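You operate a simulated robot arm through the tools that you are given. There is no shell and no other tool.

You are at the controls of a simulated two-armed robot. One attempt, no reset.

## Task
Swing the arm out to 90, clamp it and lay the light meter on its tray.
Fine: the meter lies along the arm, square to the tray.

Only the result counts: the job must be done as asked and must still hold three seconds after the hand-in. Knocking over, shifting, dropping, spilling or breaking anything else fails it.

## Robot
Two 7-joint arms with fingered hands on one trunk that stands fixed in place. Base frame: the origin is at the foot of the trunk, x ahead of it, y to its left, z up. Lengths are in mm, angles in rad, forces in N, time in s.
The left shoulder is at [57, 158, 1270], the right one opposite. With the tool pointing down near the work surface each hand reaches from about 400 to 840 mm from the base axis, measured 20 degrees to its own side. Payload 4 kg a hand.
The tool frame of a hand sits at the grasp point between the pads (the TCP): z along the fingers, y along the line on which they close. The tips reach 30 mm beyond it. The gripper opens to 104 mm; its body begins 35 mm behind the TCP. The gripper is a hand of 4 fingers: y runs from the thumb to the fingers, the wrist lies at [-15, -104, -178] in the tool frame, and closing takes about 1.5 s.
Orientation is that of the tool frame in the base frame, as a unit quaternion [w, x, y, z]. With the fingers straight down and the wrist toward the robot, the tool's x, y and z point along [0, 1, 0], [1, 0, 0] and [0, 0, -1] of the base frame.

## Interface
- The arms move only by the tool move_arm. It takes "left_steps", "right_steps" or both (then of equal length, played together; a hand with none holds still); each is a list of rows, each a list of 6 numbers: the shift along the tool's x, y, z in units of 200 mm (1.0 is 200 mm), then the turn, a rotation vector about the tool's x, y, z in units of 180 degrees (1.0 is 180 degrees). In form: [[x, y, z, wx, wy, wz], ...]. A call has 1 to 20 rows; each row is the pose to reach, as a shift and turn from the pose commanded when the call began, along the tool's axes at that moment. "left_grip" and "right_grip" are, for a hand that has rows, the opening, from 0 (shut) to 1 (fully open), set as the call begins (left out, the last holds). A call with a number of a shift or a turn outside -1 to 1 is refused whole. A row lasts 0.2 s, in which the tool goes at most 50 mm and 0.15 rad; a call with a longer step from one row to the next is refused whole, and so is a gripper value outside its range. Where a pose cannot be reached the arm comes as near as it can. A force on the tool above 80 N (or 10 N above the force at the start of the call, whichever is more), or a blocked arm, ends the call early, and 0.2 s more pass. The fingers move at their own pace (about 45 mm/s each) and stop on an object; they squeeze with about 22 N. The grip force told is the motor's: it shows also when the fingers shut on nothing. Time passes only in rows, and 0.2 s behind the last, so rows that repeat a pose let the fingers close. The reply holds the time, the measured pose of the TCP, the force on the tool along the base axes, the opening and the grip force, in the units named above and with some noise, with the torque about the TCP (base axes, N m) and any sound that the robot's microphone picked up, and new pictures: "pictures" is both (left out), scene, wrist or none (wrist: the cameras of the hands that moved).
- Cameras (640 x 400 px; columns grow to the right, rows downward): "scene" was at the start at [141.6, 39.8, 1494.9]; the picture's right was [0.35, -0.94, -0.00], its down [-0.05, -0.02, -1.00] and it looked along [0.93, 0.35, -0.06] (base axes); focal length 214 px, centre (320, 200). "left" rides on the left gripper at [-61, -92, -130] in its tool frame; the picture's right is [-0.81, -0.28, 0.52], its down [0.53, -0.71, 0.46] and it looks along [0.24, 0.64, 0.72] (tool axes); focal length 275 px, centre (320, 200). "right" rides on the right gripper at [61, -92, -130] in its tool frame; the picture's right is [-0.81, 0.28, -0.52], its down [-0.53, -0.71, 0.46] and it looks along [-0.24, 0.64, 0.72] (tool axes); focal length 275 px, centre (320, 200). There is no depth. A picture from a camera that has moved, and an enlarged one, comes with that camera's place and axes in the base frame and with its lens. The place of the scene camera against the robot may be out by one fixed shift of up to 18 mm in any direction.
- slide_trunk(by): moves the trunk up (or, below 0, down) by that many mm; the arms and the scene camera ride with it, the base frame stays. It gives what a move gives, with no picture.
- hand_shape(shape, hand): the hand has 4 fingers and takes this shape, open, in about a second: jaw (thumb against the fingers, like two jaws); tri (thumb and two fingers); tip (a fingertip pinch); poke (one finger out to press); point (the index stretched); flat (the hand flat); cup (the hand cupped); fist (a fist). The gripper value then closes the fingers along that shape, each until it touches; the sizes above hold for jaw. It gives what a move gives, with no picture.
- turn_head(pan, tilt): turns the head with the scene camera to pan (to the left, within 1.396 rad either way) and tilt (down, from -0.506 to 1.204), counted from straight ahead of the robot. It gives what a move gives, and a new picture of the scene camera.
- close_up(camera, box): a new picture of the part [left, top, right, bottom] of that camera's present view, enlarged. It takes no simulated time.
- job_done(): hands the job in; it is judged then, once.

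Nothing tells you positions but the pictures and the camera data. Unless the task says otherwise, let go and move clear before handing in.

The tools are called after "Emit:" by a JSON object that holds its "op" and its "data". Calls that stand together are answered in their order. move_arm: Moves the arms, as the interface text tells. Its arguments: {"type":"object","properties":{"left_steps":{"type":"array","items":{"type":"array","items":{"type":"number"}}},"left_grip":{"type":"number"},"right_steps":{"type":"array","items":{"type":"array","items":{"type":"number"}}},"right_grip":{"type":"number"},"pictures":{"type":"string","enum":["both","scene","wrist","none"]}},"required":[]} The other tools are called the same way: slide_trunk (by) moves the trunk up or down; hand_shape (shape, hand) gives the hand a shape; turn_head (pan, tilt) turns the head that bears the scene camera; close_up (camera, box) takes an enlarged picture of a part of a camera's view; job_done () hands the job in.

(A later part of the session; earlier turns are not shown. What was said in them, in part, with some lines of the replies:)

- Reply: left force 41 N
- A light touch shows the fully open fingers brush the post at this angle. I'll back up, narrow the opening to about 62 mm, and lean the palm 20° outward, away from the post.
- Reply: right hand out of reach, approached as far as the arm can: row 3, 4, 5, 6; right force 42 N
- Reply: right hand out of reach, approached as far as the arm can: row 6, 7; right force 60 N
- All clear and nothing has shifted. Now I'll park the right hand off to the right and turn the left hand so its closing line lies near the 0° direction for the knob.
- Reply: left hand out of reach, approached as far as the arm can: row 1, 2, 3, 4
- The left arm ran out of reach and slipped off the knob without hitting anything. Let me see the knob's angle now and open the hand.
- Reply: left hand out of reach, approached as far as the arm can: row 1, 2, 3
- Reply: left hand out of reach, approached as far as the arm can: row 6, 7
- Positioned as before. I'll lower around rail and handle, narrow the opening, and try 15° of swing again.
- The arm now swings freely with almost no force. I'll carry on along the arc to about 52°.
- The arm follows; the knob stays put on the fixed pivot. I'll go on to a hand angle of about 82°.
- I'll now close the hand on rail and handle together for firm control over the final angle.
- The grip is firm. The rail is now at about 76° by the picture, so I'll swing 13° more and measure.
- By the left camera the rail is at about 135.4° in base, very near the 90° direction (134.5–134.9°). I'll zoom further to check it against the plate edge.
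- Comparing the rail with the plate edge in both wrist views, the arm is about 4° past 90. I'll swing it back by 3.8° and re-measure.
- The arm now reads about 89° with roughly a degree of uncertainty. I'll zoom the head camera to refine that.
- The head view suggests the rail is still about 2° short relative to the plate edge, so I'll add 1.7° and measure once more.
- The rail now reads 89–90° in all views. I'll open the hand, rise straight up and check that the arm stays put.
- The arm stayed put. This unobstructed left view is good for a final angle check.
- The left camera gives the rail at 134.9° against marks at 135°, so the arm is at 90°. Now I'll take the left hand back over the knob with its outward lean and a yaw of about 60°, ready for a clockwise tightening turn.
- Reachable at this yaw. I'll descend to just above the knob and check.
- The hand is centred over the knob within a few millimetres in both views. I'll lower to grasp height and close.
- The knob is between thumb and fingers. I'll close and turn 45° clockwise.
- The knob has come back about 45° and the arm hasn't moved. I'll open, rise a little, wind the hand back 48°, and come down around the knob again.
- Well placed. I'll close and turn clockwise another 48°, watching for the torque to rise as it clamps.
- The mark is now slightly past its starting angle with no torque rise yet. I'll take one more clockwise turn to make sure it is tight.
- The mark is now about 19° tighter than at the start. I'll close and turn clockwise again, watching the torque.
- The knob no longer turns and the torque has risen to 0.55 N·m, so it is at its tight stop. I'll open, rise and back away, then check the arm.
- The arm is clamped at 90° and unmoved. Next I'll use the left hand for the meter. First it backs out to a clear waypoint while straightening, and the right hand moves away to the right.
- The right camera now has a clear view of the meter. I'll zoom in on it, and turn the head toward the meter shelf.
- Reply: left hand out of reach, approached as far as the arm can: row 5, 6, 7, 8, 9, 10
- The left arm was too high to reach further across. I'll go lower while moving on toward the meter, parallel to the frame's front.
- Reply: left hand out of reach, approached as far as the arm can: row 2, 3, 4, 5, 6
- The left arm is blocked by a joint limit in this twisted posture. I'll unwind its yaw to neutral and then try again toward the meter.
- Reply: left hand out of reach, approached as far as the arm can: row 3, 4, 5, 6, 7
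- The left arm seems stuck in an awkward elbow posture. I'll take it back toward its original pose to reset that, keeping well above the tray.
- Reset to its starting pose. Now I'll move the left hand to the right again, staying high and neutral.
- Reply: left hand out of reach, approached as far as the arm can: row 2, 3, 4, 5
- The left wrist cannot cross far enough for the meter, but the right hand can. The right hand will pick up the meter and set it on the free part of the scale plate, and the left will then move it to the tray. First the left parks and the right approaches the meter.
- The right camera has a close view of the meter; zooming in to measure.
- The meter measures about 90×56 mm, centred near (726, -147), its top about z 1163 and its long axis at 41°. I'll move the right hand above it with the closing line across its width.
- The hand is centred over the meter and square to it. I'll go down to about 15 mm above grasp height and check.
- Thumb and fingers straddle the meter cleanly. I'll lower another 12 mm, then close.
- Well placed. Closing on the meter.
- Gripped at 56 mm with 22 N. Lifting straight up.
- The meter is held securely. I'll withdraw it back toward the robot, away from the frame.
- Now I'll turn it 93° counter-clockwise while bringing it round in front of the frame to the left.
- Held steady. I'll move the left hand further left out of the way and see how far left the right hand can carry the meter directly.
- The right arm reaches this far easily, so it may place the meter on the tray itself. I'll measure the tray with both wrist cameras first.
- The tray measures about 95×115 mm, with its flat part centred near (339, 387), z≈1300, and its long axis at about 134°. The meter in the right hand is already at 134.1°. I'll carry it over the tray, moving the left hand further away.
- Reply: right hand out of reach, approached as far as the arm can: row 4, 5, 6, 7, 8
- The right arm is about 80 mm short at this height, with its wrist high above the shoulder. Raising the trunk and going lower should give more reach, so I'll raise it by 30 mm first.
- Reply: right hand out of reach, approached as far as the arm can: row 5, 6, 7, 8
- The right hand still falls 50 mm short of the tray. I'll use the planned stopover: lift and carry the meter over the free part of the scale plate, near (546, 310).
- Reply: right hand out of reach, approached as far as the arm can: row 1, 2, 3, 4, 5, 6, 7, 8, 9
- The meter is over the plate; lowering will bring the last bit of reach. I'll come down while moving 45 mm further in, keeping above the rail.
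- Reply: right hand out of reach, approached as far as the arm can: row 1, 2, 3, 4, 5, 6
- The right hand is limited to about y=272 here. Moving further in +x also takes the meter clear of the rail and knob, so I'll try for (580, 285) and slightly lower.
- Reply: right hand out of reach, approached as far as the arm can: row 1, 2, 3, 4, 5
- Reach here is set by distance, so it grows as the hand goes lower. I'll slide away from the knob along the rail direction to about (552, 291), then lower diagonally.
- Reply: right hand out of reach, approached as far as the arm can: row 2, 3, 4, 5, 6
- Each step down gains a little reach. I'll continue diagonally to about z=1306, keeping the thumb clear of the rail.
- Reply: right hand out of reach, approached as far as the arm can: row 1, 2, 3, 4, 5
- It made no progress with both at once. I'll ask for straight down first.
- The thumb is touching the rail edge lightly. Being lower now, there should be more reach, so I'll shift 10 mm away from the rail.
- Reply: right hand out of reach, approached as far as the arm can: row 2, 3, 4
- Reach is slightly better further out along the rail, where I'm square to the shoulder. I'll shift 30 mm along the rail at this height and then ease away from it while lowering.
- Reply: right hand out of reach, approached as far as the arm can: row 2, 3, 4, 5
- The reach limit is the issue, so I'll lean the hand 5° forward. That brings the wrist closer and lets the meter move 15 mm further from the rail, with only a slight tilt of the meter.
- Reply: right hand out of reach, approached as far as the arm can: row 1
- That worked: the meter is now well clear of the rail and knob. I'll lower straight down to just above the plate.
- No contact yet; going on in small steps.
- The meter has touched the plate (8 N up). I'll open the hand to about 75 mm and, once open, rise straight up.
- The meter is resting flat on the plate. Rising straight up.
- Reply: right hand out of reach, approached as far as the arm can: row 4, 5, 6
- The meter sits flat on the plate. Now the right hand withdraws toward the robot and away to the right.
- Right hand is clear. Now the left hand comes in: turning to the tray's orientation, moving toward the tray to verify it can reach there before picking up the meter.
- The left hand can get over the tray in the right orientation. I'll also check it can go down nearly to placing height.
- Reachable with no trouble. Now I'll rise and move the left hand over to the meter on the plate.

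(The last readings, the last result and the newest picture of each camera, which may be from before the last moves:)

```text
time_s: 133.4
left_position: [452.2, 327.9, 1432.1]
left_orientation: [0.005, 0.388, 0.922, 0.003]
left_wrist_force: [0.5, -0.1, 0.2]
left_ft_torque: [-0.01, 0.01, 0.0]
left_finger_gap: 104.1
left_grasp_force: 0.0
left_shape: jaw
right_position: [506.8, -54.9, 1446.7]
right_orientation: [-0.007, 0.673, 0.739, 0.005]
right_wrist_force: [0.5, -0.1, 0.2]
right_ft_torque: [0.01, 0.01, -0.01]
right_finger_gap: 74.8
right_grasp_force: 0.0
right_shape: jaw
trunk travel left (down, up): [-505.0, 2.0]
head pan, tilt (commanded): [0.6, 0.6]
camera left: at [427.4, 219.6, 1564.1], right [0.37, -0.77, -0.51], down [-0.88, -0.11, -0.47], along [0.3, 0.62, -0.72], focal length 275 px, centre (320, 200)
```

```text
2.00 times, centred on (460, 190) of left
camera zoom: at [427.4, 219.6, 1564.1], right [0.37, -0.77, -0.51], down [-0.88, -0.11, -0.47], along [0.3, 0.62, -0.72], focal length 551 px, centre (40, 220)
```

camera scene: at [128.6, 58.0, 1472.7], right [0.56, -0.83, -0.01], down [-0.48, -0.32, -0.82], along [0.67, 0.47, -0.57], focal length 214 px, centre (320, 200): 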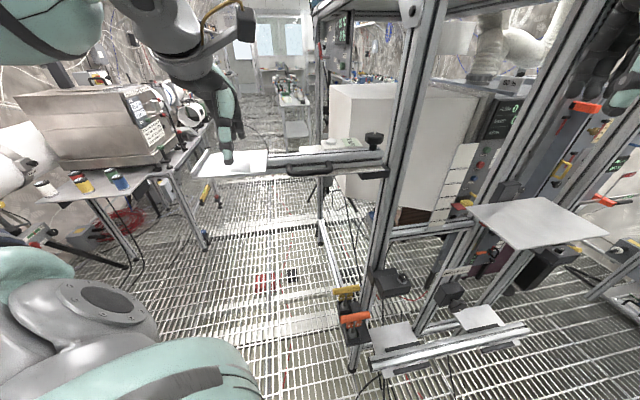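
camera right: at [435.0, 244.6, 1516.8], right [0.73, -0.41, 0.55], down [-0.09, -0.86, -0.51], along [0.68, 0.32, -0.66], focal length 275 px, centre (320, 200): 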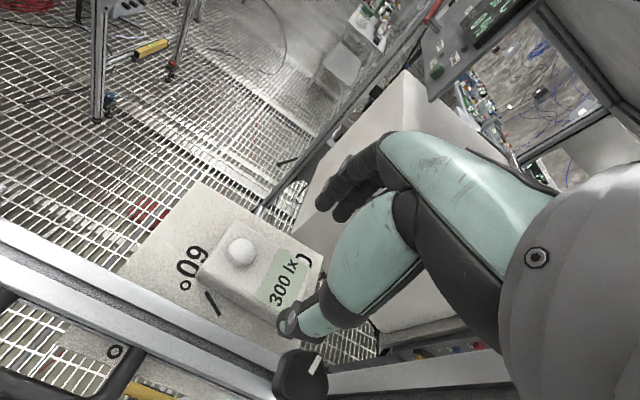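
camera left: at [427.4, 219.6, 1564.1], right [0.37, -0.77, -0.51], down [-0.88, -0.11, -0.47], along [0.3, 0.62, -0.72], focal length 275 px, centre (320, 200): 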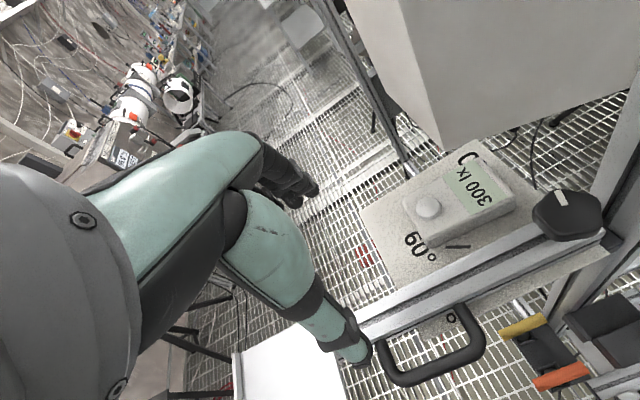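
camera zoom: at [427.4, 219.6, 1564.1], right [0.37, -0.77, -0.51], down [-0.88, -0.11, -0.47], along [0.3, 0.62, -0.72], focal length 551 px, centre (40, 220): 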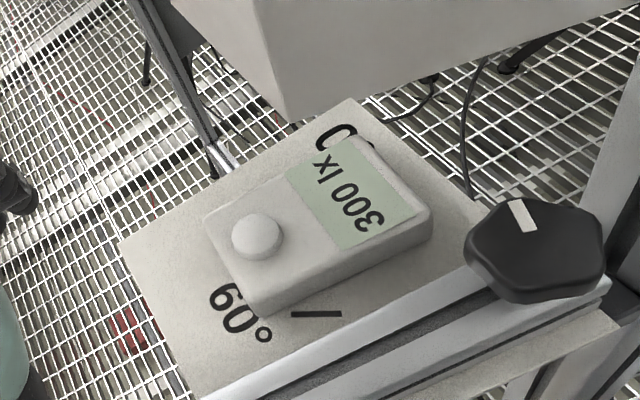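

The meter is at about (565, 291), turned about 4° (long axis ~130°). I'll move over it, matching its angle, with the hand opened to about 78 mm.

Emit:
{"op": "move_arm", "data": {"left_steps": [[-0.13, 0.07, 0.0, 0, 0, 0.006], [-0.26, 0.14, 0.02, 0, 0, 0.012], [-0.39, 0.21, 0.06, 0, 0, 0.018], [-0.526, 0.278, 0.12, 0, 0, 0.024], [-0.526, 0.278, 0.2, 0, 0, 0.024], [-0.526, 0.278, 0.26, 0, 0, 0.024], [-0.526, 0.278, 0.26, 0, 0, 0.024]], "left_grip": 0.76, "pictures": "wrist"}}

Emit:
{"op": "close_up", "data": {"camera": "left", "box": [230, 150, 430, 370]}}

Emit:
{"op": "close_up", "data": {"camera": "scene", "box": [280, 60, 400, 180]}}

```text
time_s: 135.1
left_position: [565.0, 292.8, 1382.4]
left_orientation: [0.006, 0.423, 0.906, 0.003]
left_wrist_force: [-1.3, -0.3, 0.2]
left_ft_torque: [-0.02, 0.0, -0.02]
left_finger_gap: 79.2
left_grasp_force: 0.1
left_shape: jaw
right_position: [506.5, -54.0, 1446.9]
right_orientation: [-0.006, 0.673, 0.739, 0.005]
right_wrist_force: [0.3, -0.1, -0.8]
right_ft_torque: [0.0, 0.01, 0.0]
right_finger_gap: 74.6
right_grasp_force: 0.1
right_shape: jaw
trunk travel left (down, up): [-505.0, 2.0]
head pan, tilt (commanded): [0.6, 0.6]
camera left: at [533.0, 187.1, 1513.4], right [0.32, -0.8, -0.51], down [-0.88, -0.05, -0.47], along [0.35, 0.6, -0.72], focal length 275 px, centre (320, 200)
```

left: 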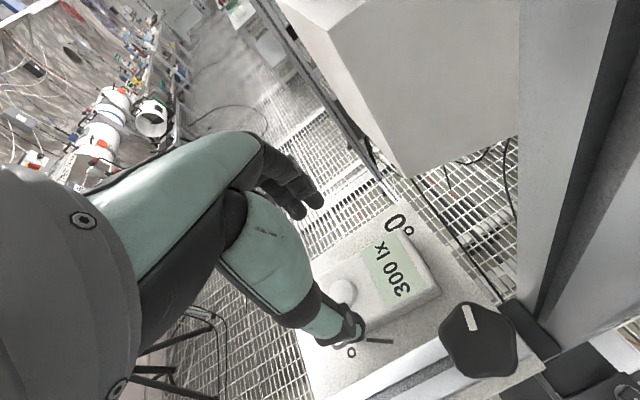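

```text
1.82 times, centred on (330, 260) of left
camera zoom: at [533.0, 187.1, 1513.4], right [0.32, -0.8, -0.51], down [-0.88, -0.05, -0.47], along [0.35, 0.6, -0.72], focal length 500 px, centre (302, 91)
```

zoom: 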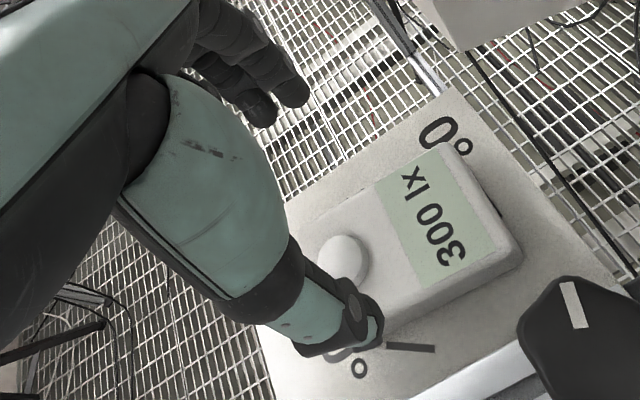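

```text
3.33 times, centred on (340, 120) of scene
camera zoom: at [130.0, 57.7, 1472.6], right [0.56, -0.83, -0.01], down [-0.48, -0.32, -0.82], along [0.67, 0.47, -0.57], focal length 715 px, centre (253, 467)
```

zoom: 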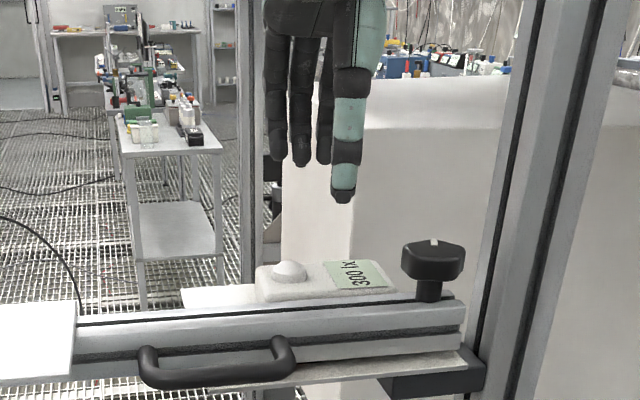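

Centred over the meter. Descending to just above grasp height.

Emit:
{"op": "move_arm", "data": {"left_steps": [[-0.01, 0, 0.1, 0, 0, 0], [-0.01, 0, 0.2, 0, 0, 0], [-0.01, 0, 0.3, 0, 0, 0], [-0.01, 0, 0.37, 0, 0, 0], [-0.01, 0, 0.385, 0, 0, 0], [-0.01, 0, 0.385, 0, 0, 0]], "pictures": "wrist"}}

Emit:
{"op": "close_up", "data": {"camera": "left", "box": [230, 150, 430, 370]}}

Emit:
{"op": "close_up", "data": {"camera": "scene", "box": [290, 80, 390, 170]}}

```text
time_s: 136.4
left_position: [567.2, 291.8, 1303.9]
left_orientation: [0.006, 0.424, 0.906, 0.002]
left_wrist_force: [-0.4, -0.1, 0.9]
left_ft_torque: [-0.03, 0.02, -0.02]
left_finger_gap: 79.5
left_grasp_force: 0.1
left_shape: jaw
right_position: [505.6, -54.8, 1447.4]
right_orientation: [-0.006, 0.674, 0.739, 0.006]
right_wrist_force: [0.2, 0.0, -0.9]
right_ft_torque: [0.0, -0.04, -0.02]
right_finger_gap: 74.3
right_grasp_force: 0.1
right_shape: jaw
trunk travel left (down, up): [-505.0, 2.0]
head pan, tilt (commanded): [0.6, 0.6]
camera left: at [534.7, 185.7, 1435.9], right [0.32, -0.8, -0.51], down [-0.88, -0.05, -0.47], along [0.35, 0.6, -0.72], focal length 275 px, centre (320, 200)
```

left: 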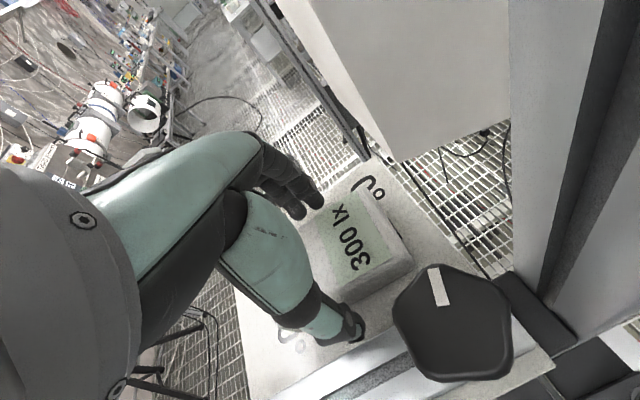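

```text
1.82 times, centred on (330, 260) of left
camera zoom: at [534.7, 185.7, 1435.9], right [0.32, -0.8, -0.51], down [-0.88, -0.05, -0.47], along [0.35, 0.6, -0.72], focal length 500 px, centre (302, 91)
```

zoom: 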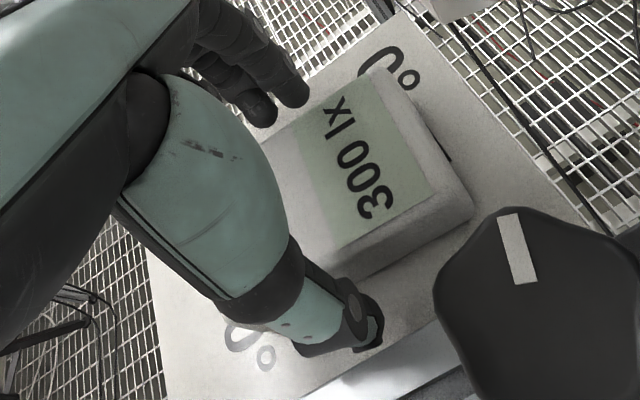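

```text
4.44 times, centred on (340, 125) of scene
camera zoom: at [129.5, 57.6, 1472.7], right [0.56, -0.83, -0.01], down [-0.48, -0.32, -0.82], along [0.67, 0.47, -0.57], focal length 953 px, centre (231, 533)
```

zoom: 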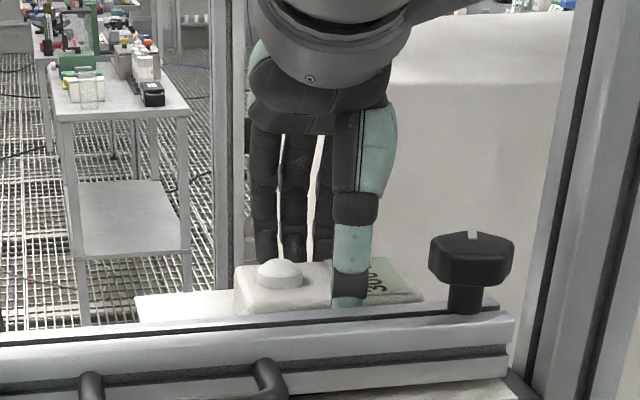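

Straddling the meter and clear of the rail. I'll lower 4 mm more and close.

Emit:
{"op": "move_arm", "data": {"left_steps": [[0, 0, 0.01, 0, 0, 0], [0, 0, 0.02, 0, 0, 0], [0, 0, 0.02, 0, 0, 0]], "pictures": "none"}}

Emit:
{"op": "move_arm", "data": {"left_steps": [[0, 0, 0, 0, 0, 0], [0, 0, 0, 0, 0, 0], [0, 0, 0, 0, 0, 0], [0, 0, 0, 0, 0, 0], [0, 0, 0, 0, 0, 0]], "left_grip": 0.0, "pictures": "wrist"}}

Emit:
{"op": "close_up", "data": {"camera": "left", "box": [230, 150, 430, 370]}}

Emit:
{"op": "close_up", "data": {"camera": "scene", "box": [290, 80, 390, 170]}}

```text
time_s: 137.2
left_position: [566.9, 291.3, 1300.9]
left_orientation: [0.006, 0.424, 0.906, 0.002]
left_wrist_force: [-0.8, 0.5, 0.4]
left_ft_torque: [0.02, 0.01, 0.0]
left_finger_gap: 79.2
left_grasp_force: 0.1
left_shape: jaw
right_position: [505.8, -54.1, 1447.8]
right_orientation: [-0.005, 0.674, 0.739, 0.005]
right_wrist_force: [0.1, -0.3, 0.3]
right_ft_torque: [-0.01, 0.0, 0.01]
right_finger_gap: 74.6
right_grasp_force: 0.2
right_shape: jaw
trunk travel left (down, up): [-505.0, 2.0]
head pan, tilt (commanded): [0.6, 0.6]
```

```text
time_s: 138.4
left_position: [568.0, 291.5, 1301.8]
left_orientation: [0.006, 0.424, 0.906, 0.002]
left_wrist_force: [-0.3, 0.4, -0.7]
left_ft_torque: [-0.03, 0.02, 0.0]
left_finger_gap: 56.0
left_grasp_force: 21.7
left_shape: jaw
right_position: [506.9, -55.1, 1447.6]
right_orientation: [-0.005, 0.674, 0.739, 0.005]
right_wrist_force: [0.3, 0.3, 0.4]
right_ft_torque: [-0.01, -0.03, -0.01]
right_finger_gap: 74.4
right_grasp_force: 0.2
right_shape: jaw
trunk travel left (down, up): [-505.0, 2.0]
head pan, tilt (commanded): [0.6, 0.6]
camera left: at [534.9, 186.5, 1432.2], right [0.32, -0.8, -0.51], down [-0.88, -0.05, -0.47], along [0.35, 0.6, -0.72], focal length 275 px, centre (320, 200)
```

left: 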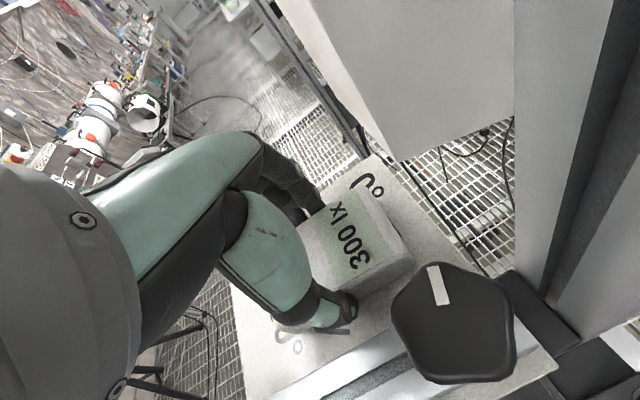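

```text
1.82 times, centred on (330, 260) of left
camera zoom: at [534.9, 186.5, 1432.2], right [0.32, -0.8, -0.51], down [-0.88, -0.05, -0.47], along [0.35, 0.6, -0.72], focal length 500 px, centre (302, 91)
```

zoom: 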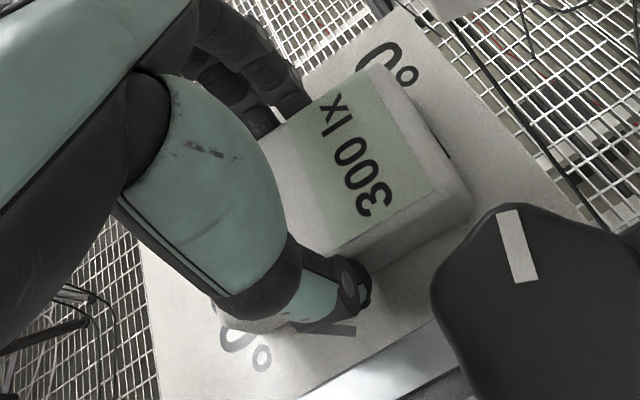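

```text
4.44 times, centred on (340, 125) of scene
camera zoom: at [129.7, 57.8, 1472.7], right [0.56, -0.83, -0.01], down [-0.48, -0.32, -0.82], along [0.67, 0.47, -0.57], focal length 953 px, centre (231, 533)
```

zoom: 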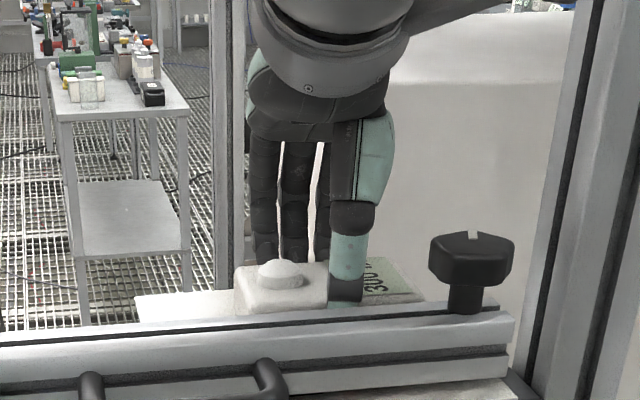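

Gripped at 56 mm. Lifting it off the plate and starting toward the tray.

Emit:
{"op": "move_arm", "data": {"left_steps": [[0, 0, -0.05, 0, 0, 0], [0, 0, -0.15, 0, 0, 0], [0, 0, -0.3, 0, 0, 0], [0, 0, -0.45, 0, 0, 0], [0.1, -0.05, -0.5, 0, 0, -0.006], [0.25, -0.12, -0.5, 0, 0, -0.012], [0.4, -0.19, -0.5, 0, 0, -0.018], [0.5, -0.24, -0.5, 0, 0, -0.0233]], "pictures": "both"}}

```text
time_s: 140.2
left_position: [463.7, 338.8, 1400.9]
left_orientation: [0.007, 0.39, 0.921, 0.002]
left_wrist_force: [0.4, -0.6, -1.7]
left_ft_torque: [0.03, -0.01, -0.01]
left_finger_gap: 55.9
left_grasp_force: 21.8
left_shape: jaw
right_position: [506.3, -53.0, 1447.5]
right_orientation: [-0.005, 0.674, 0.739, 0.005]
right_wrist_force: [0.4, 0.8, -0.4]
right_ft_torque: [-0.02, 0.02, 0.02]
right_finger_gap: 74.7
right_grasp_force: 0.1
right_shape: jaw
trunk travel left (down, up): [-505.0, 2.0]
head pan, tilt (commanded): [0.6, 0.6]
camera scene: at [128.9, 58.0, 1472.7], right [0.56, -0.83, -0.01], down [-0.48, -0.32, -0.82], along [0.67, 0.47, -0.57], focal length 214 px, centre (320, 200)
camera left: at [440.0, 231.1, 1532.5], right [0.37, -0.77, -0.51], down [-0.88, -0.11, -0.47], along [0.3, 0.62, -0.72], focal length 275 px, centre (320, 200)
```

scene: 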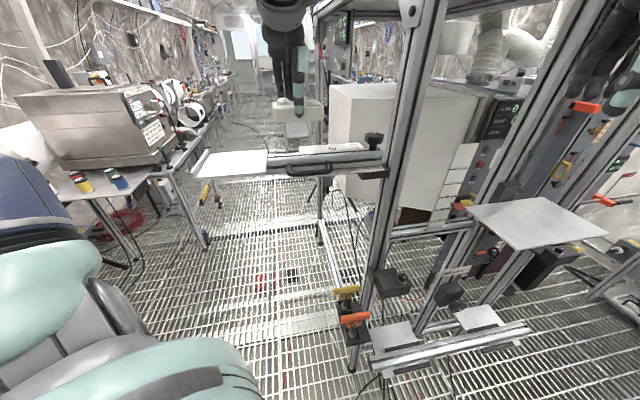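
left: 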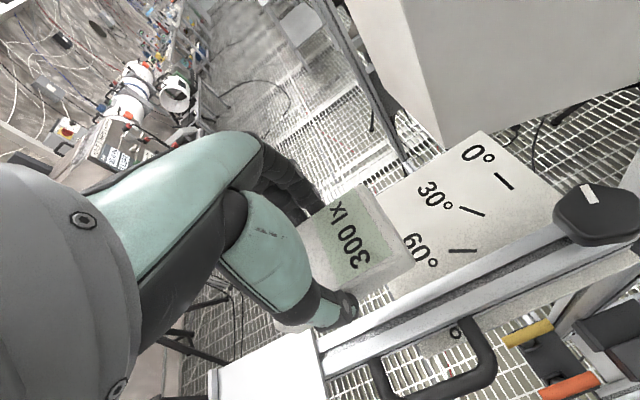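

Now over to the tray, at z≈1375.

Emit:
{"op": "move_arm", "data": {"left_steps": [[0.12, -0.057, 0, 0, 0, 0], [0.25, -0.115, 0, 0, 0, 0], [0.37, -0.17, 0, 0, 0, 0], [0.49, -0.227, 0.03, 0, 0, 0], [0.61, -0.283, 0.08, 0, 0, 0], [0.61, -0.283, 0.13, 0, 0, 0], [0.61, -0.283, 0.13, 0, 0, 0]], "pictures": "both"}}

Emit:
{"op": "close_up", "data": {"camera": "left", "box": [220, 160, 480, 390]}}

Emit:
{"op": "close_up", "data": {"camera": "scene", "box": [180, 90, 320, 200]}}

```text
time_s: 141.8
left_position: [341.2, 383.9, 1370.7]
left_orientation: [0.006, 0.39, 0.921, 0.001]
left_wrist_force: [0.7, 0.0, -1.0]
left_ft_torque: [0.01, -0.03, 0.0]
left_finger_gap: 56.3
left_grasp_force: 22.5
left_shape: jaw
right_position: [508.5, -55.6, 1447.3]
right_orientation: [-0.006, 0.674, 0.739, 0.004]
right_wrist_force: [0.6, -0.6, -0.4]
right_ft_torque: [0.04, -0.02, 0.02]
right_finger_gap: 74.6
right_grasp_force: 0.0
right_shape: jaw
trunk travel left (down, up): [-505.0, 2.0]
head pan, tilt (commanded): [0.6, 0.6]
camera scene: at [130.6, 57.4, 1472.6], right [0.56, -0.83, -0.01], down [-0.48, -0.32, -0.82], along [0.67, 0.47, -0.57], focal length 214 px, centre (320, 200)
camera left: at [317.1, 276.7, 1502.2], right [0.37, -0.77, -0.51], down [-0.88, -0.11, -0.47], along [0.3, 0.62, -0.72], focal length 275 px, centre (320, 200)
```

scene: 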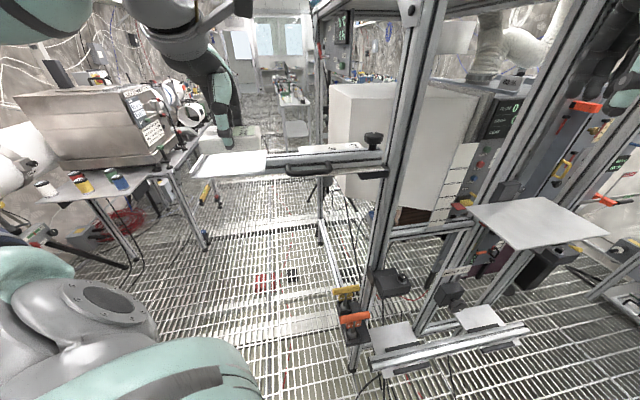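
left: 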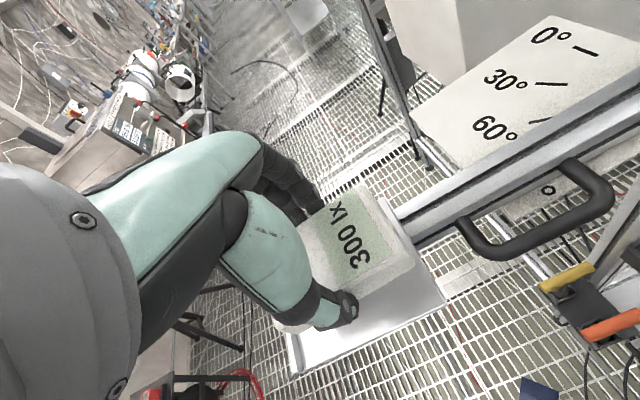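

```text
1.74 times, centred on (350, 275) of left
camera zoom: at [317.1, 276.7, 1502.2], right [0.37, -0.77, -0.51], down [-0.88, -0.11, -0.47], along [0.3, 0.62, -0.72], focal length 479 px, centre (268, 70)
```

zoom: 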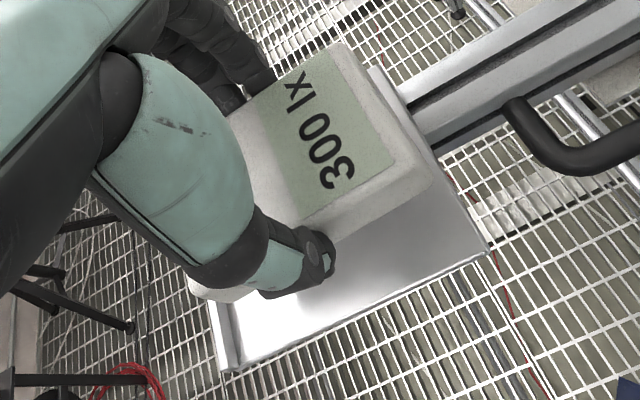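

```text
3.64 times, centred on (250, 145) of scene
camera zoom: at [130.6, 57.4, 1472.6], right [0.56, -0.83, -0.01], down [-0.48, -0.32, -0.82], along [0.67, 0.47, -0.57], focal length 780 px, centre (574, 400)
```

zoom: 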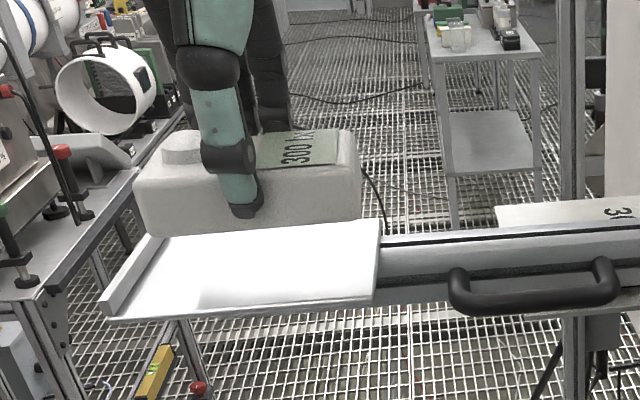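

The meter is parallel to the tray. I'll shift it a few millimetres toward the tray centre and come down to about 10 mm above it for a closer check.

Emit:
{"op": "move_arm", "data": {"left_steps": [[0.01, 0.01, 0.03, 0, 0, 0], [0.02, 0.02, 0.06, 0, 0, 0], [0.02, 0.02, 0.09, 0, 0, 0], [0.02, 0.02, 0.115, 0, 0, 0], [0.02, 0.02, 0.115, 0, 0, 0]], "pictures": "wrist"}}

Emit:
{"op": "close_up", "data": {"camera": "left", "box": [220, 160, 480, 390]}}

Emit:
{"op": "close_up", "data": {"camera": "scene", "box": [190, 110, 290, 190]}}

```text
time_s: 143.1
left_position: [340.0, 390.4, 1349.4]
left_orientation: [0.005, 0.39, 0.921, 0.003]
left_wrist_force: [-1.1, -0.5, -1.4]
left_ft_torque: [0.02, 0.0, 0.01]
left_finger_gap: 56.1
left_grasp_force: 22.1
left_shape: jaw
right_position: [506.8, -54.6, 1446.6]
right_orientation: [-0.007, 0.674, 0.739, 0.005]
right_wrist_force: [-0.4, 0.5, 0.1]
right_ft_torque: [0.0, -0.01, 0.0]
right_finger_gap: 74.4
right_grasp_force: 0.1
right_shape: jaw
trunk travel left (down, up): [-505.0, 2.0]
head pan, tilt (commanded): [0.6, 0.6]
camera left: at [316.2, 283.2, 1480.5], right [0.37, -0.77, -0.51], down [-0.88, -0.11, -0.47], along [0.3, 0.62, -0.72], focal length 275 px, centre (320, 200)
```

left: 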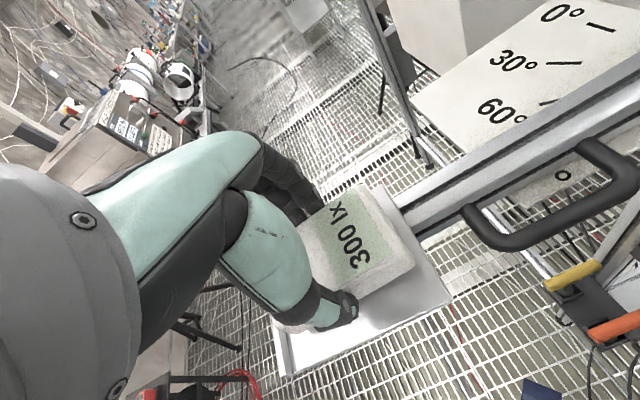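

```text
1.74 times, centred on (350, 275) of left
camera zoom: at [316.2, 283.2, 1480.5], right [0.37, -0.77, -0.51], down [-0.88, -0.11, -0.47], along [0.3, 0.62, -0.72], focal length 479 px, centre (268, 70)
```

zoom: 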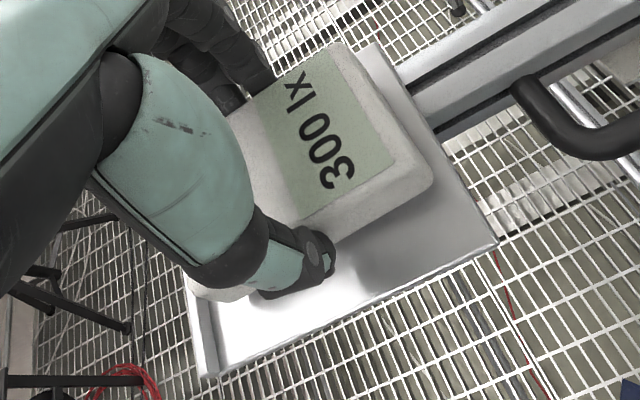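

```text
5.00 times, centred on (240, 150) of scene
camera zoom: at [129.6, 57.8, 1472.6], right [0.56, -0.83, -0.01], down [-0.48, -0.32, -0.82], along [0.67, 0.47, -0.57], focal length 1072 px, centre (720, 450)
```

zoom: 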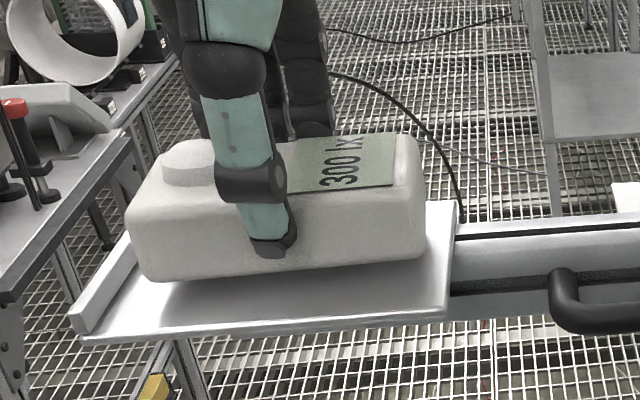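

Emit:
{"op": "close_up", "data": {"camera": "scene", "box": [195, 130, 255, 185]}}

Emit:
{"op": "close_up", "data": {"camera": "scene", "box": [235, 130, 295, 185]}}

Emit:
{"op": "close_up", "data": {"camera": "left", "box": [320, 170, 480, 330]}}

```text
7.27 times, centred on (225, 158) of scene
camera zoom: at [129.6, 57.8, 1472.6], right [0.56, -0.83, -0.01], down [-0.48, -0.32, -0.82], along [0.67, 0.47, -0.57], focal length 1560 px, centre (1011, 509)
```

zoom: 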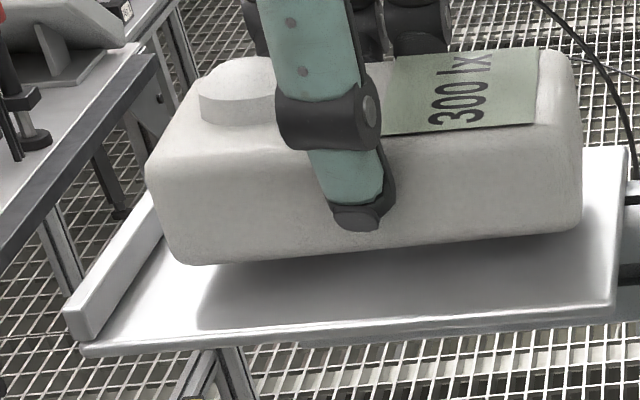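

```text
7.27 times, centred on (265, 158) of scene
camera zoom: at [129.6, 57.8, 1472.6], right [0.56, -0.83, -0.01], down [-0.48, -0.32, -0.82], along [0.67, 0.47, -0.57], focal length 1560 px, centre (720, 509)
```

zoom: 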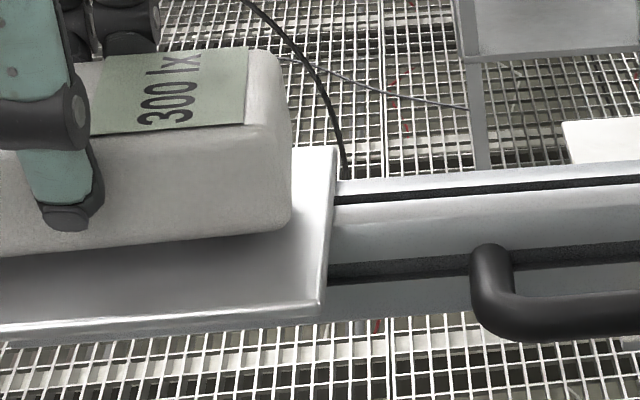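

```text
2.50 times, centred on (400, 250) of left
camera zoom: at [316.2, 283.2, 1480.5], right [0.37, -0.77, -0.51], down [-0.88, -0.11, -0.47], along [0.3, 0.62, -0.72], focal length 688 px, centre (120, 75)
```

zoom: 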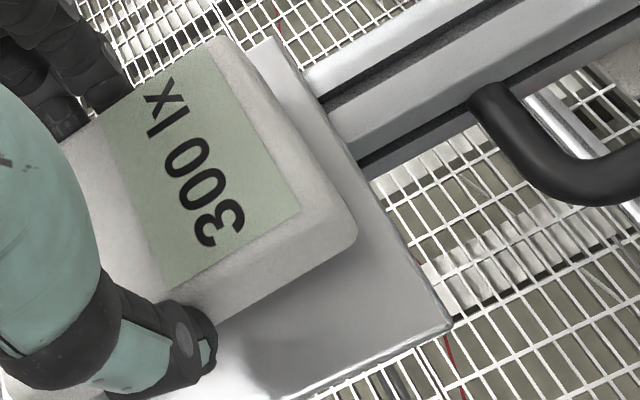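

The pictures suggest the meter is about 2° counter-clockwise of the tray. I'll correct that and lower a further 8 mm to judge position more directly.

Emit:
{"op": "move_arm", "data": {"left_steps": [[0, 0, 0.015, 0, 0, 0.005], [0, 0, 0.03, 0, 0, 0.011], [0, 0, 0.04, 0, 0, 0.011], [0, 0, 0.04, 0, 0, 0.011]], "pictures": "none"}}

Emit:
{"op": "close_up", "data": {"camera": "scene", "box": [195, 130, 255, 185]}}

Emit:
{"op": "close_up", "data": {"camera": "left", "box": [320, 170, 480, 330]}}

```text
time_s: 144.1
left_position: [340.7, 390.6, 1342.6]
left_orientation: [0.007, 0.406, 0.914, 0.003]
left_wrist_force: [1.4, 1.8, 8.3]
left_ft_torque: [0.05, 0.06, 0.0]
left_finger_gap: 55.9
left_grasp_force: 21.8
left_shape: jaw
right_position: [505.4, -54.9, 1448.1]
right_orientation: [-0.006, 0.674, 0.739, 0.005]
right_wrist_force: [0.6, -0.1, 0.3]
right_ft_torque: [-0.04, -0.01, -0.02]
right_finger_gap: 74.6
right_grasp_force: 0.1
right_shape: jaw
trunk travel left (down, up): [-505.0, 2.0]
head pan, tilt (commanded): [0.6, 0.6]
```

```text
7.27 times, centred on (225, 158) of scene
camera zoom: at [128.9, 57.6, 1472.8], right [0.56, -0.83, -0.01], down [-0.48, -0.32, -0.82], along [0.67, 0.47, -0.57], focal length 1560 px, centre (1011, 509)
```

zoom: 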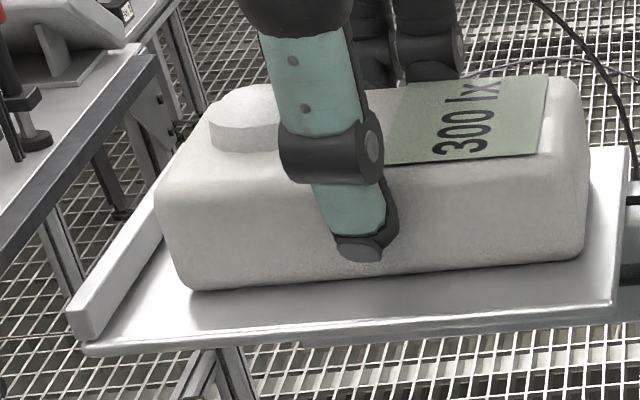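

```text
2.50 times, centred on (400, 250) of left
camera zoom: at [311.5, 283.4, 1472.8], right [0.35, -0.79, -0.51], down [-0.88, -0.08, -0.47], along [0.33, 0.61, -0.72], focal length 688 px, centre (120, 75)
```

zoom: 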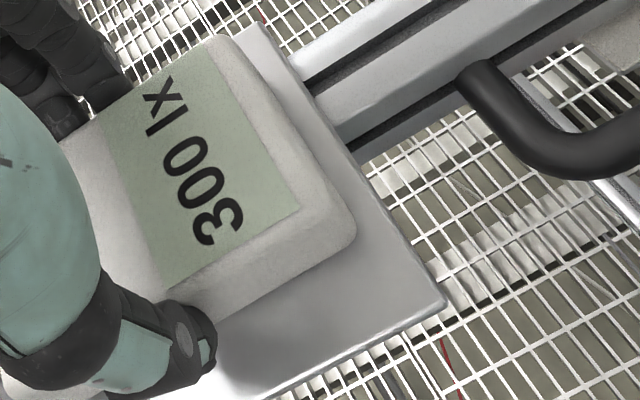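

The meter has touched down (8 N) and lies within about 1° of the tray, well inside its edges. I'll open the hand slightly to release it.

Emit:
{"op": "move_arm", "data": {"left_steps": [[0, 0, 0, 0, 0, 0], [0, 0, 0, 0, 0, 0], [0, 0, 0, 0, 0, 0], [0, 0, 0, 0, 0, 0]], "left_grip": 0.7, "pictures": "none"}}

Emit:
{"op": "close_up", "data": {"camera": "scene", "box": [195, 130, 255, 185]}}

Emit:
{"op": "close_up", "data": {"camera": "left", "box": [320, 170, 480, 330]}}

```text
time_s: 145.1
left_position: [338.7, 390.6, 1341.1]
left_orientation: [0.006, 0.406, 0.914, 0.002]
left_wrist_force: [-0.4, 0.1, -0.3]
left_ft_torque: [-0.02, 0.0, 0.0]
left_finger_gap: 72.4
left_grasp_force: 0.1
left_shape: jaw
right_position: [506.8, -55.5, 1448.4]
right_orientation: [-0.007, 0.674, 0.739, 0.006]
right_wrist_force: [0.7, 0.1, 0.2]
right_ft_torque: [0.0, -0.02, 0.0]
right_finger_gap: 74.7
right_grasp_force: 0.0
right_shape: jaw
trunk travel left (down, up): [-505.0, 2.0]
head pan, tilt (commanded): [0.6, 0.6]
```

```text
7.27 times, centred on (225, 158) of scene
camera zoom: at [128.9, 57.5, 1472.7], right [0.56, -0.83, -0.01], down [-0.48, -0.32, -0.82], along [0.67, 0.47, -0.57], focal length 1560 px, centre (1011, 509)
```

zoom: 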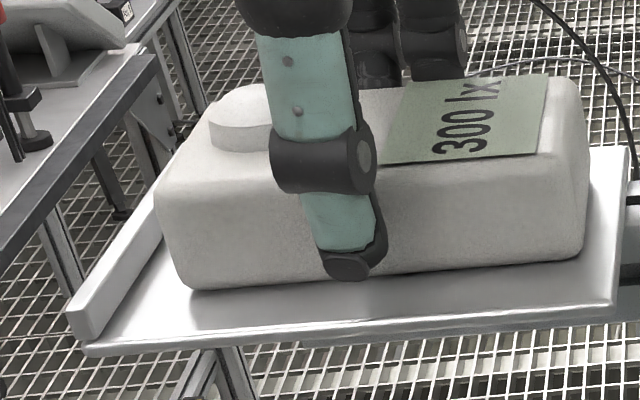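

```text
2.50 times, centred on (400, 250) of left
camera zoom: at [311.5, 283.2, 1472.2], right [0.35, -0.79, -0.51], down [-0.88, -0.08, -0.47], along [0.32, 0.61, -0.72], focal length 688 px, centre (120, 75)
```

zoom: 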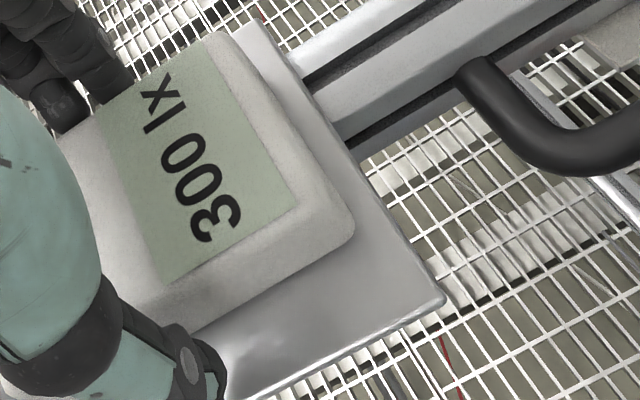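

Released; the meter lies flat on the tray. Rising straight up.

Emit:
{"op": "move_arm", "data": {"left_steps": [[0, 0, -0.05, 0, 0, 0], [0, 0, -0.12, 0, 0, 0], [0, 0, -0.2, 0, 0, 0], [0, 0, -0.32, 0, 0, 0], [0, 0, -0.45, 0, 0, 0], [0, 0, -0.6, 0, 0, 0]], "pictures": "both"}}

Emit:
{"op": "close_up", "data": {"camera": "scene", "box": [185, 120, 285, 190]}}

Emit:
{"op": "close_up", "data": {"camera": "left", "box": [240, 180, 500, 400]}}

```text
time_s: 146.4
left_position: [339.2, 390.9, 1461.0]
left_orientation: [0.006, 0.406, 0.914, 0.002]
left_wrist_force: [0.8, 0.0, -0.7]
left_ft_torque: [0.02, -0.03, -0.02]
left_finger_gap: 72.8
left_grasp_force: 0.1
left_shape: jaw
right_position: [506.7, -55.5, 1447.5]
right_orientation: [-0.006, 0.674, 0.738, 0.004]
right_wrist_force: [-0.5, -0.2, 0.0]
right_ft_torque: [0.01, 0.0, -0.04]
right_finger_gap: 74.6
right_grasp_force: 0.1
right_shape: jaw
trunk travel left (down, up): [-505.0, 2.0]
head pan, tilt (commanded): [0.6, 0.6]
camera scene: at [128.9, 57.1, 1472.8], right [0.56, -0.83, -0.01], down [-0.48, -0.32, -0.82], along [0.67, 0.47, -0.57], focal length 214 px, centre (320, 200)
camera left: at [311.5, 284.4, 1592.7], right [0.35, -0.79, -0.51], down [-0.88, -0.08, -0.47], along [0.32, 0.61, -0.72], focal length 275 px, centre (320, 200)
```

scene: 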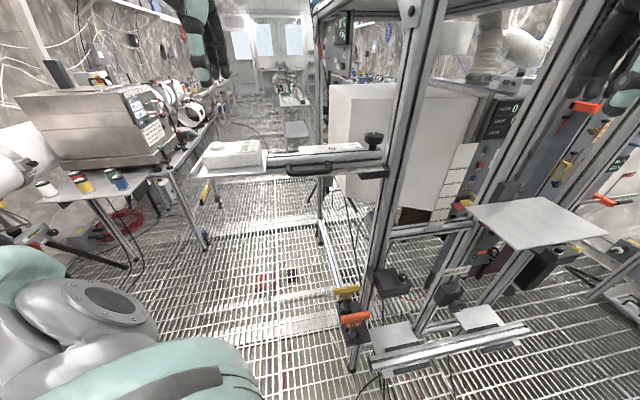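
left: 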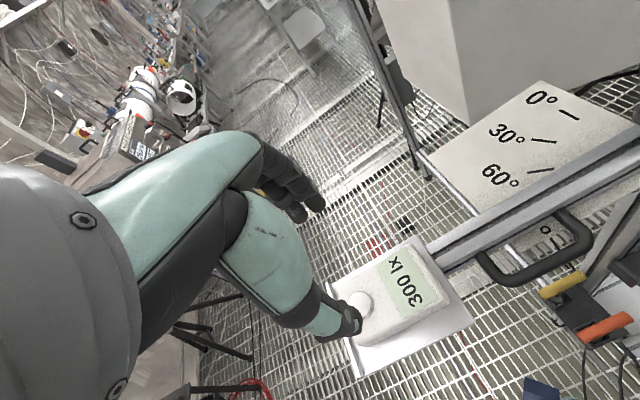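

```text
5.71 times, centred on (235, 155) of scene
camera zoom: at [128.9, 57.1, 1472.8], right [0.56, -0.83, -0.01], down [-0.48, -0.32, -0.82], along [0.67, 0.47, -0.57], focal length 1226 px, centre (806, 457)
```

zoom: 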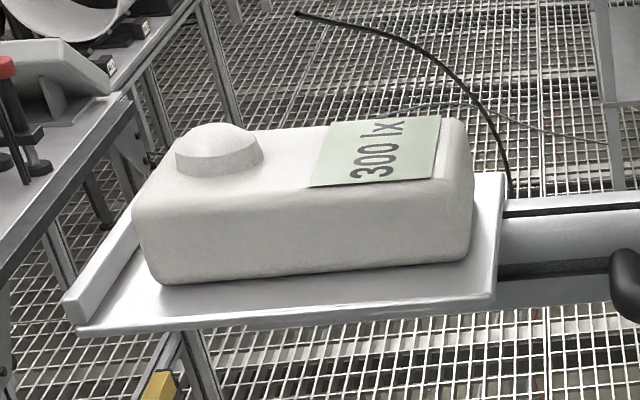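

```text
1.82 times, centred on (370, 290) of left
camera zoom: at [311.5, 284.4, 1592.7], right [0.35, -0.79, -0.51], down [-0.88, -0.08, -0.47], along [0.32, 0.61, -0.72], focal length 500 px, centre (229, 36)
```

zoom: 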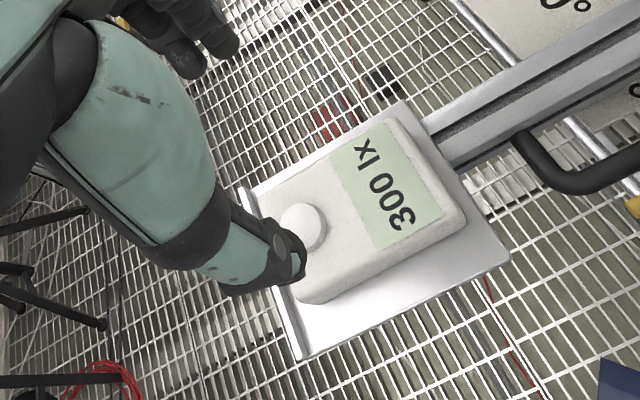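

The meter lies square on the tray: about 134° against the tray's 133–134°. I'll take the left hand up and away to its earlier safe spot, then do a final check.

Emit:
{"op": "move_arm", "data": {"left_steps": [[0, 0, -0.15, 0, 0, 0], [0, 0, -0.3, 0, 0, 0], [0.08, 0.13, -0.4, 0, 0, 0], [0.17, 0.28, -0.45, 0, 0, 0], [0.26, 0.43, -0.45, 0, 0, 0], [0.36, 0.59, -0.45, 0, 0, 0], [0.45, 0.74, -0.45, 0, 0, 0], [0.54, 0.89, -0.45, 0, 0, 0]], "pictures": "both"}}

Emit:
{"op": "close_up", "data": {"camera": "scene", "box": [180, 110, 400, 220]}}

Emit:
{"op": "turn_head", "data": {"pan": 0.75, "tilt": 0.75}}

```text
time_s: 148.2
left_position: [400.7, 593.0, 1552.7]
left_orientation: [0.005, 0.406, 0.914, 0.002]
left_wrist_force: [-0.2, 0.8, 0.2]
left_ft_torque: [0.04, 0.01, -0.01]
left_finger_gap: 72.6
left_grasp_force: 0.1
left_shape: jaw
right_position: [507.2, -54.7, 1447.0]
right_orientation: [-0.007, 0.674, 0.739, 0.004]
right_wrist_force: [0.6, -0.5, 0.1]
right_ft_torque: [0.04, 0.0, -0.03]
right_finger_gap: 74.4
right_grasp_force: 0.1
right_shape: jaw
trunk travel left (down, up): [-505.0, 2.0]
head pan, tilt (commanded): [0.6, 0.6]
camera scene: at [130.1, 58.3, 1472.6], right [0.56, -0.83, -0.01], down [-0.48, -0.32, -0.82], along [0.67, 0.47, -0.57], focal length 214 px, centre (320, 200)
camera left: at [372.7, 486.7, 1683.1], right [0.35, -0.79, -0.51], down [-0.88, -0.08, -0.47], along [0.32, 0.61, -0.72], focal length 275 px, centre (320, 200)
```

scene: 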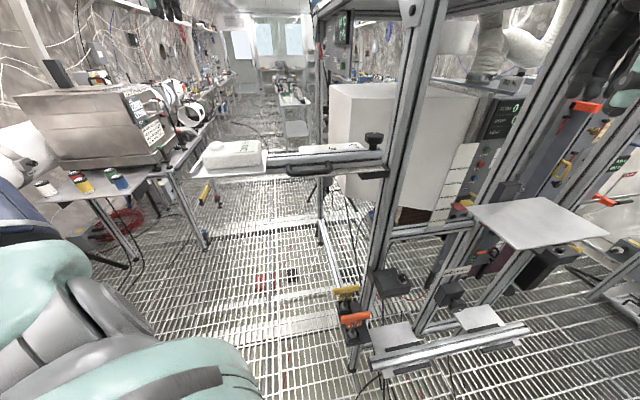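
left: 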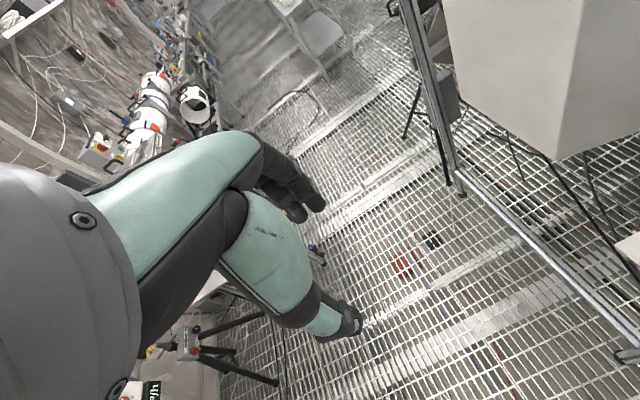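

```text
2.91 times, centred on (290, 165) of scene
camera zoom: at [130.1, 58.3, 1472.6], right [0.56, -0.83, -0.01], down [-0.48, -0.32, -0.82], along [0.67, 0.47, -0.57], focal length 624 px, centre (407, 302)
```

zoom: 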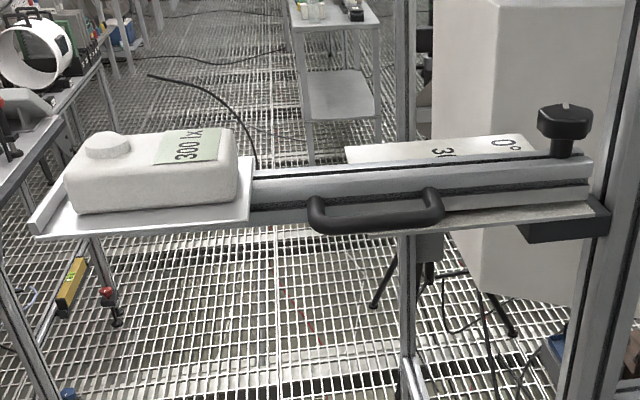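

```text
time_s: 148.9
left_position: [401.1, 592.2, 1551.7]
left_orientation: [0.006, 0.406, 0.914, 0.002]
left_wrist_force: [-0.2, 1.3, -0.2]
left_ft_torque: [-0.03, 0.05, 0.0]
left_finger_gap: 72.5
left_grasp_force: 0.2
left_shape: jaw
right_position: [507.4, -54.5, 1447.3]
right_orientation: [-0.006, 0.674, 0.739, 0.005]
right_wrist_force: [0.5, -0.1, 0.2]
right_ft_torque: [0.01, -0.02, 0.04]
right_finger_gap: 74.9
right_grasp_force: 0.1
right_shape: jaw
trunk travel left (down, up): [-505.0, 2.0]
head pan, tilt (commanded): [0.75, 0.75]
camera scene: at [117.3, 64.5, 1460.0], right [0.68, -0.73, -0.01], down [-0.51, -0.46, -0.72], along [0.53, 0.5, -0.69], focal length 214 px, centre (320, 200)
```

scene: 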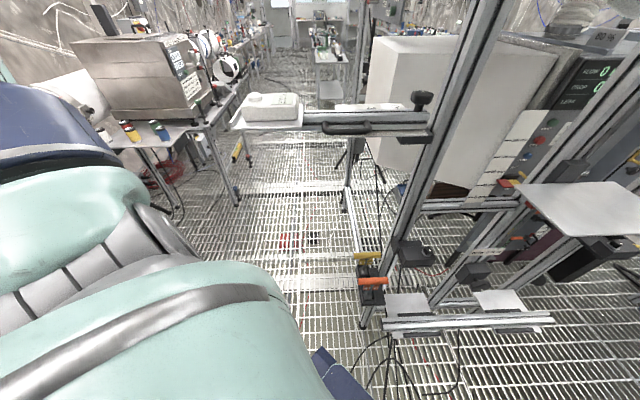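

Emit:
{"op": "close_up", "data": {"camera": "scene", "box": [310, 80, 440, 160]}}

Emit:
{"op": "close_up", "data": {"camera": "scene", "box": [225, 80, 325, 150]}}

Emit:
{"op": "close_up", "data": {"camera": "right", "box": [0, 0, 320, 200]}}

```text
4.92 times, centred on (375, 120) of scene
camera zoom: at [117.3, 64.5, 1460.0], right [0.68, -0.73, -0.01], down [-0.51, -0.46, -0.72], along [0.53, 0.5, -0.69], focal length 1056 px, centre (49, 594)
```

zoom: 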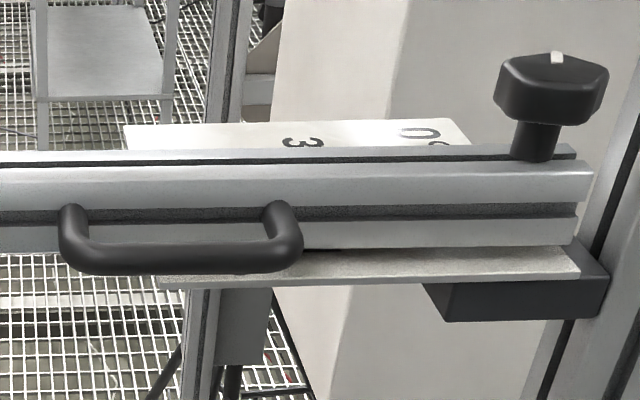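

```text
5.71 times, centred on (275, 115) of scene
camera zoom: at [117.3, 64.5, 1460.0], right [0.68, -0.73, -0.01], down [-0.51, -0.46, -0.72], along [0.53, 0.5, -0.69], focal length 1226 px, centre (577, 686)
```

zoom: 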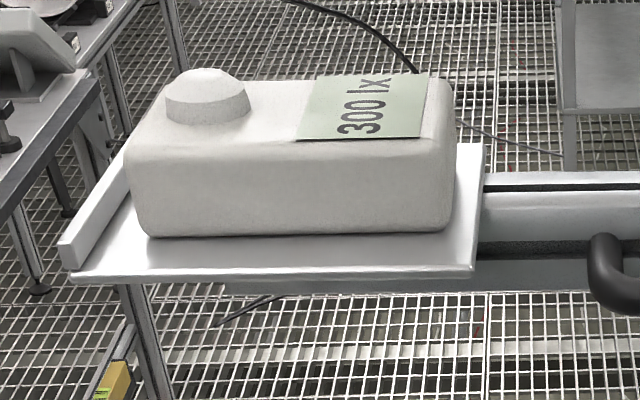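

```text
2.00 times, centred on (160, 100) of right
camera zoom: at [408.8, -4.5, 1579.8], right [0.35, -0.79, 0.5], down [-0.66, -0.59, -0.46], along [0.66, -0.17, -0.73], focal length 551 px, centre (640, 400)
```

zoom: 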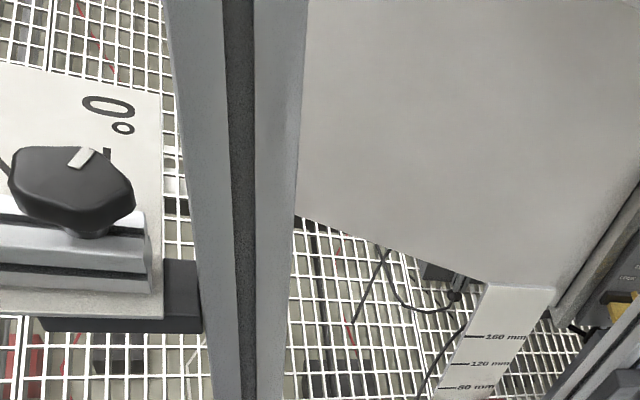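

Final check: the arm is at 89–90° with the clamp knob at its tight stop. The meter lies flat and square on the tray, within about 1° of the arm's direction. Both hands are clear and nothing else was moved, so I'm handing in.

Emit:
{"op": "job_done", "data": {}}

```text
The job is handed in.
```

The arm is swung out to 90° and clamped, and the light meter is lying on its tray. I've handed the job in; the hand-in reply gave no verdict.

- **Arm angle:** the last camera check put it at 89–90° against the scale plate.
- **Clamp:** the arm was clamped at the start, so I loosened the knob, swung the arm and tightened the knob again until it stopped turning. I felt about 0.55 N·m of resistance at that stop. I did not push-test the arm afterwards, but it did not shift when the right hand touched the rail later.
- **Meter:** it lies flat and along the arm. The final camera check puts it within about 1° of square to the tray, though one earlier view read about 2°.

**Contacts along the way:** while trying to reach the knob, the right hand leaned on the frame post with about 60 N before I pulled it back. Nothing visible moved.

**Change of hands:** neither hand could carry the meter all the way from the shelf to the tray. The right hand set it down on the scale plate, and the left hand moved it to the tray from there. The drop onto the plate was only a few millimetres at one edge.

Both hands are clear of the work. The trunk is 30 mm higher than at the start.
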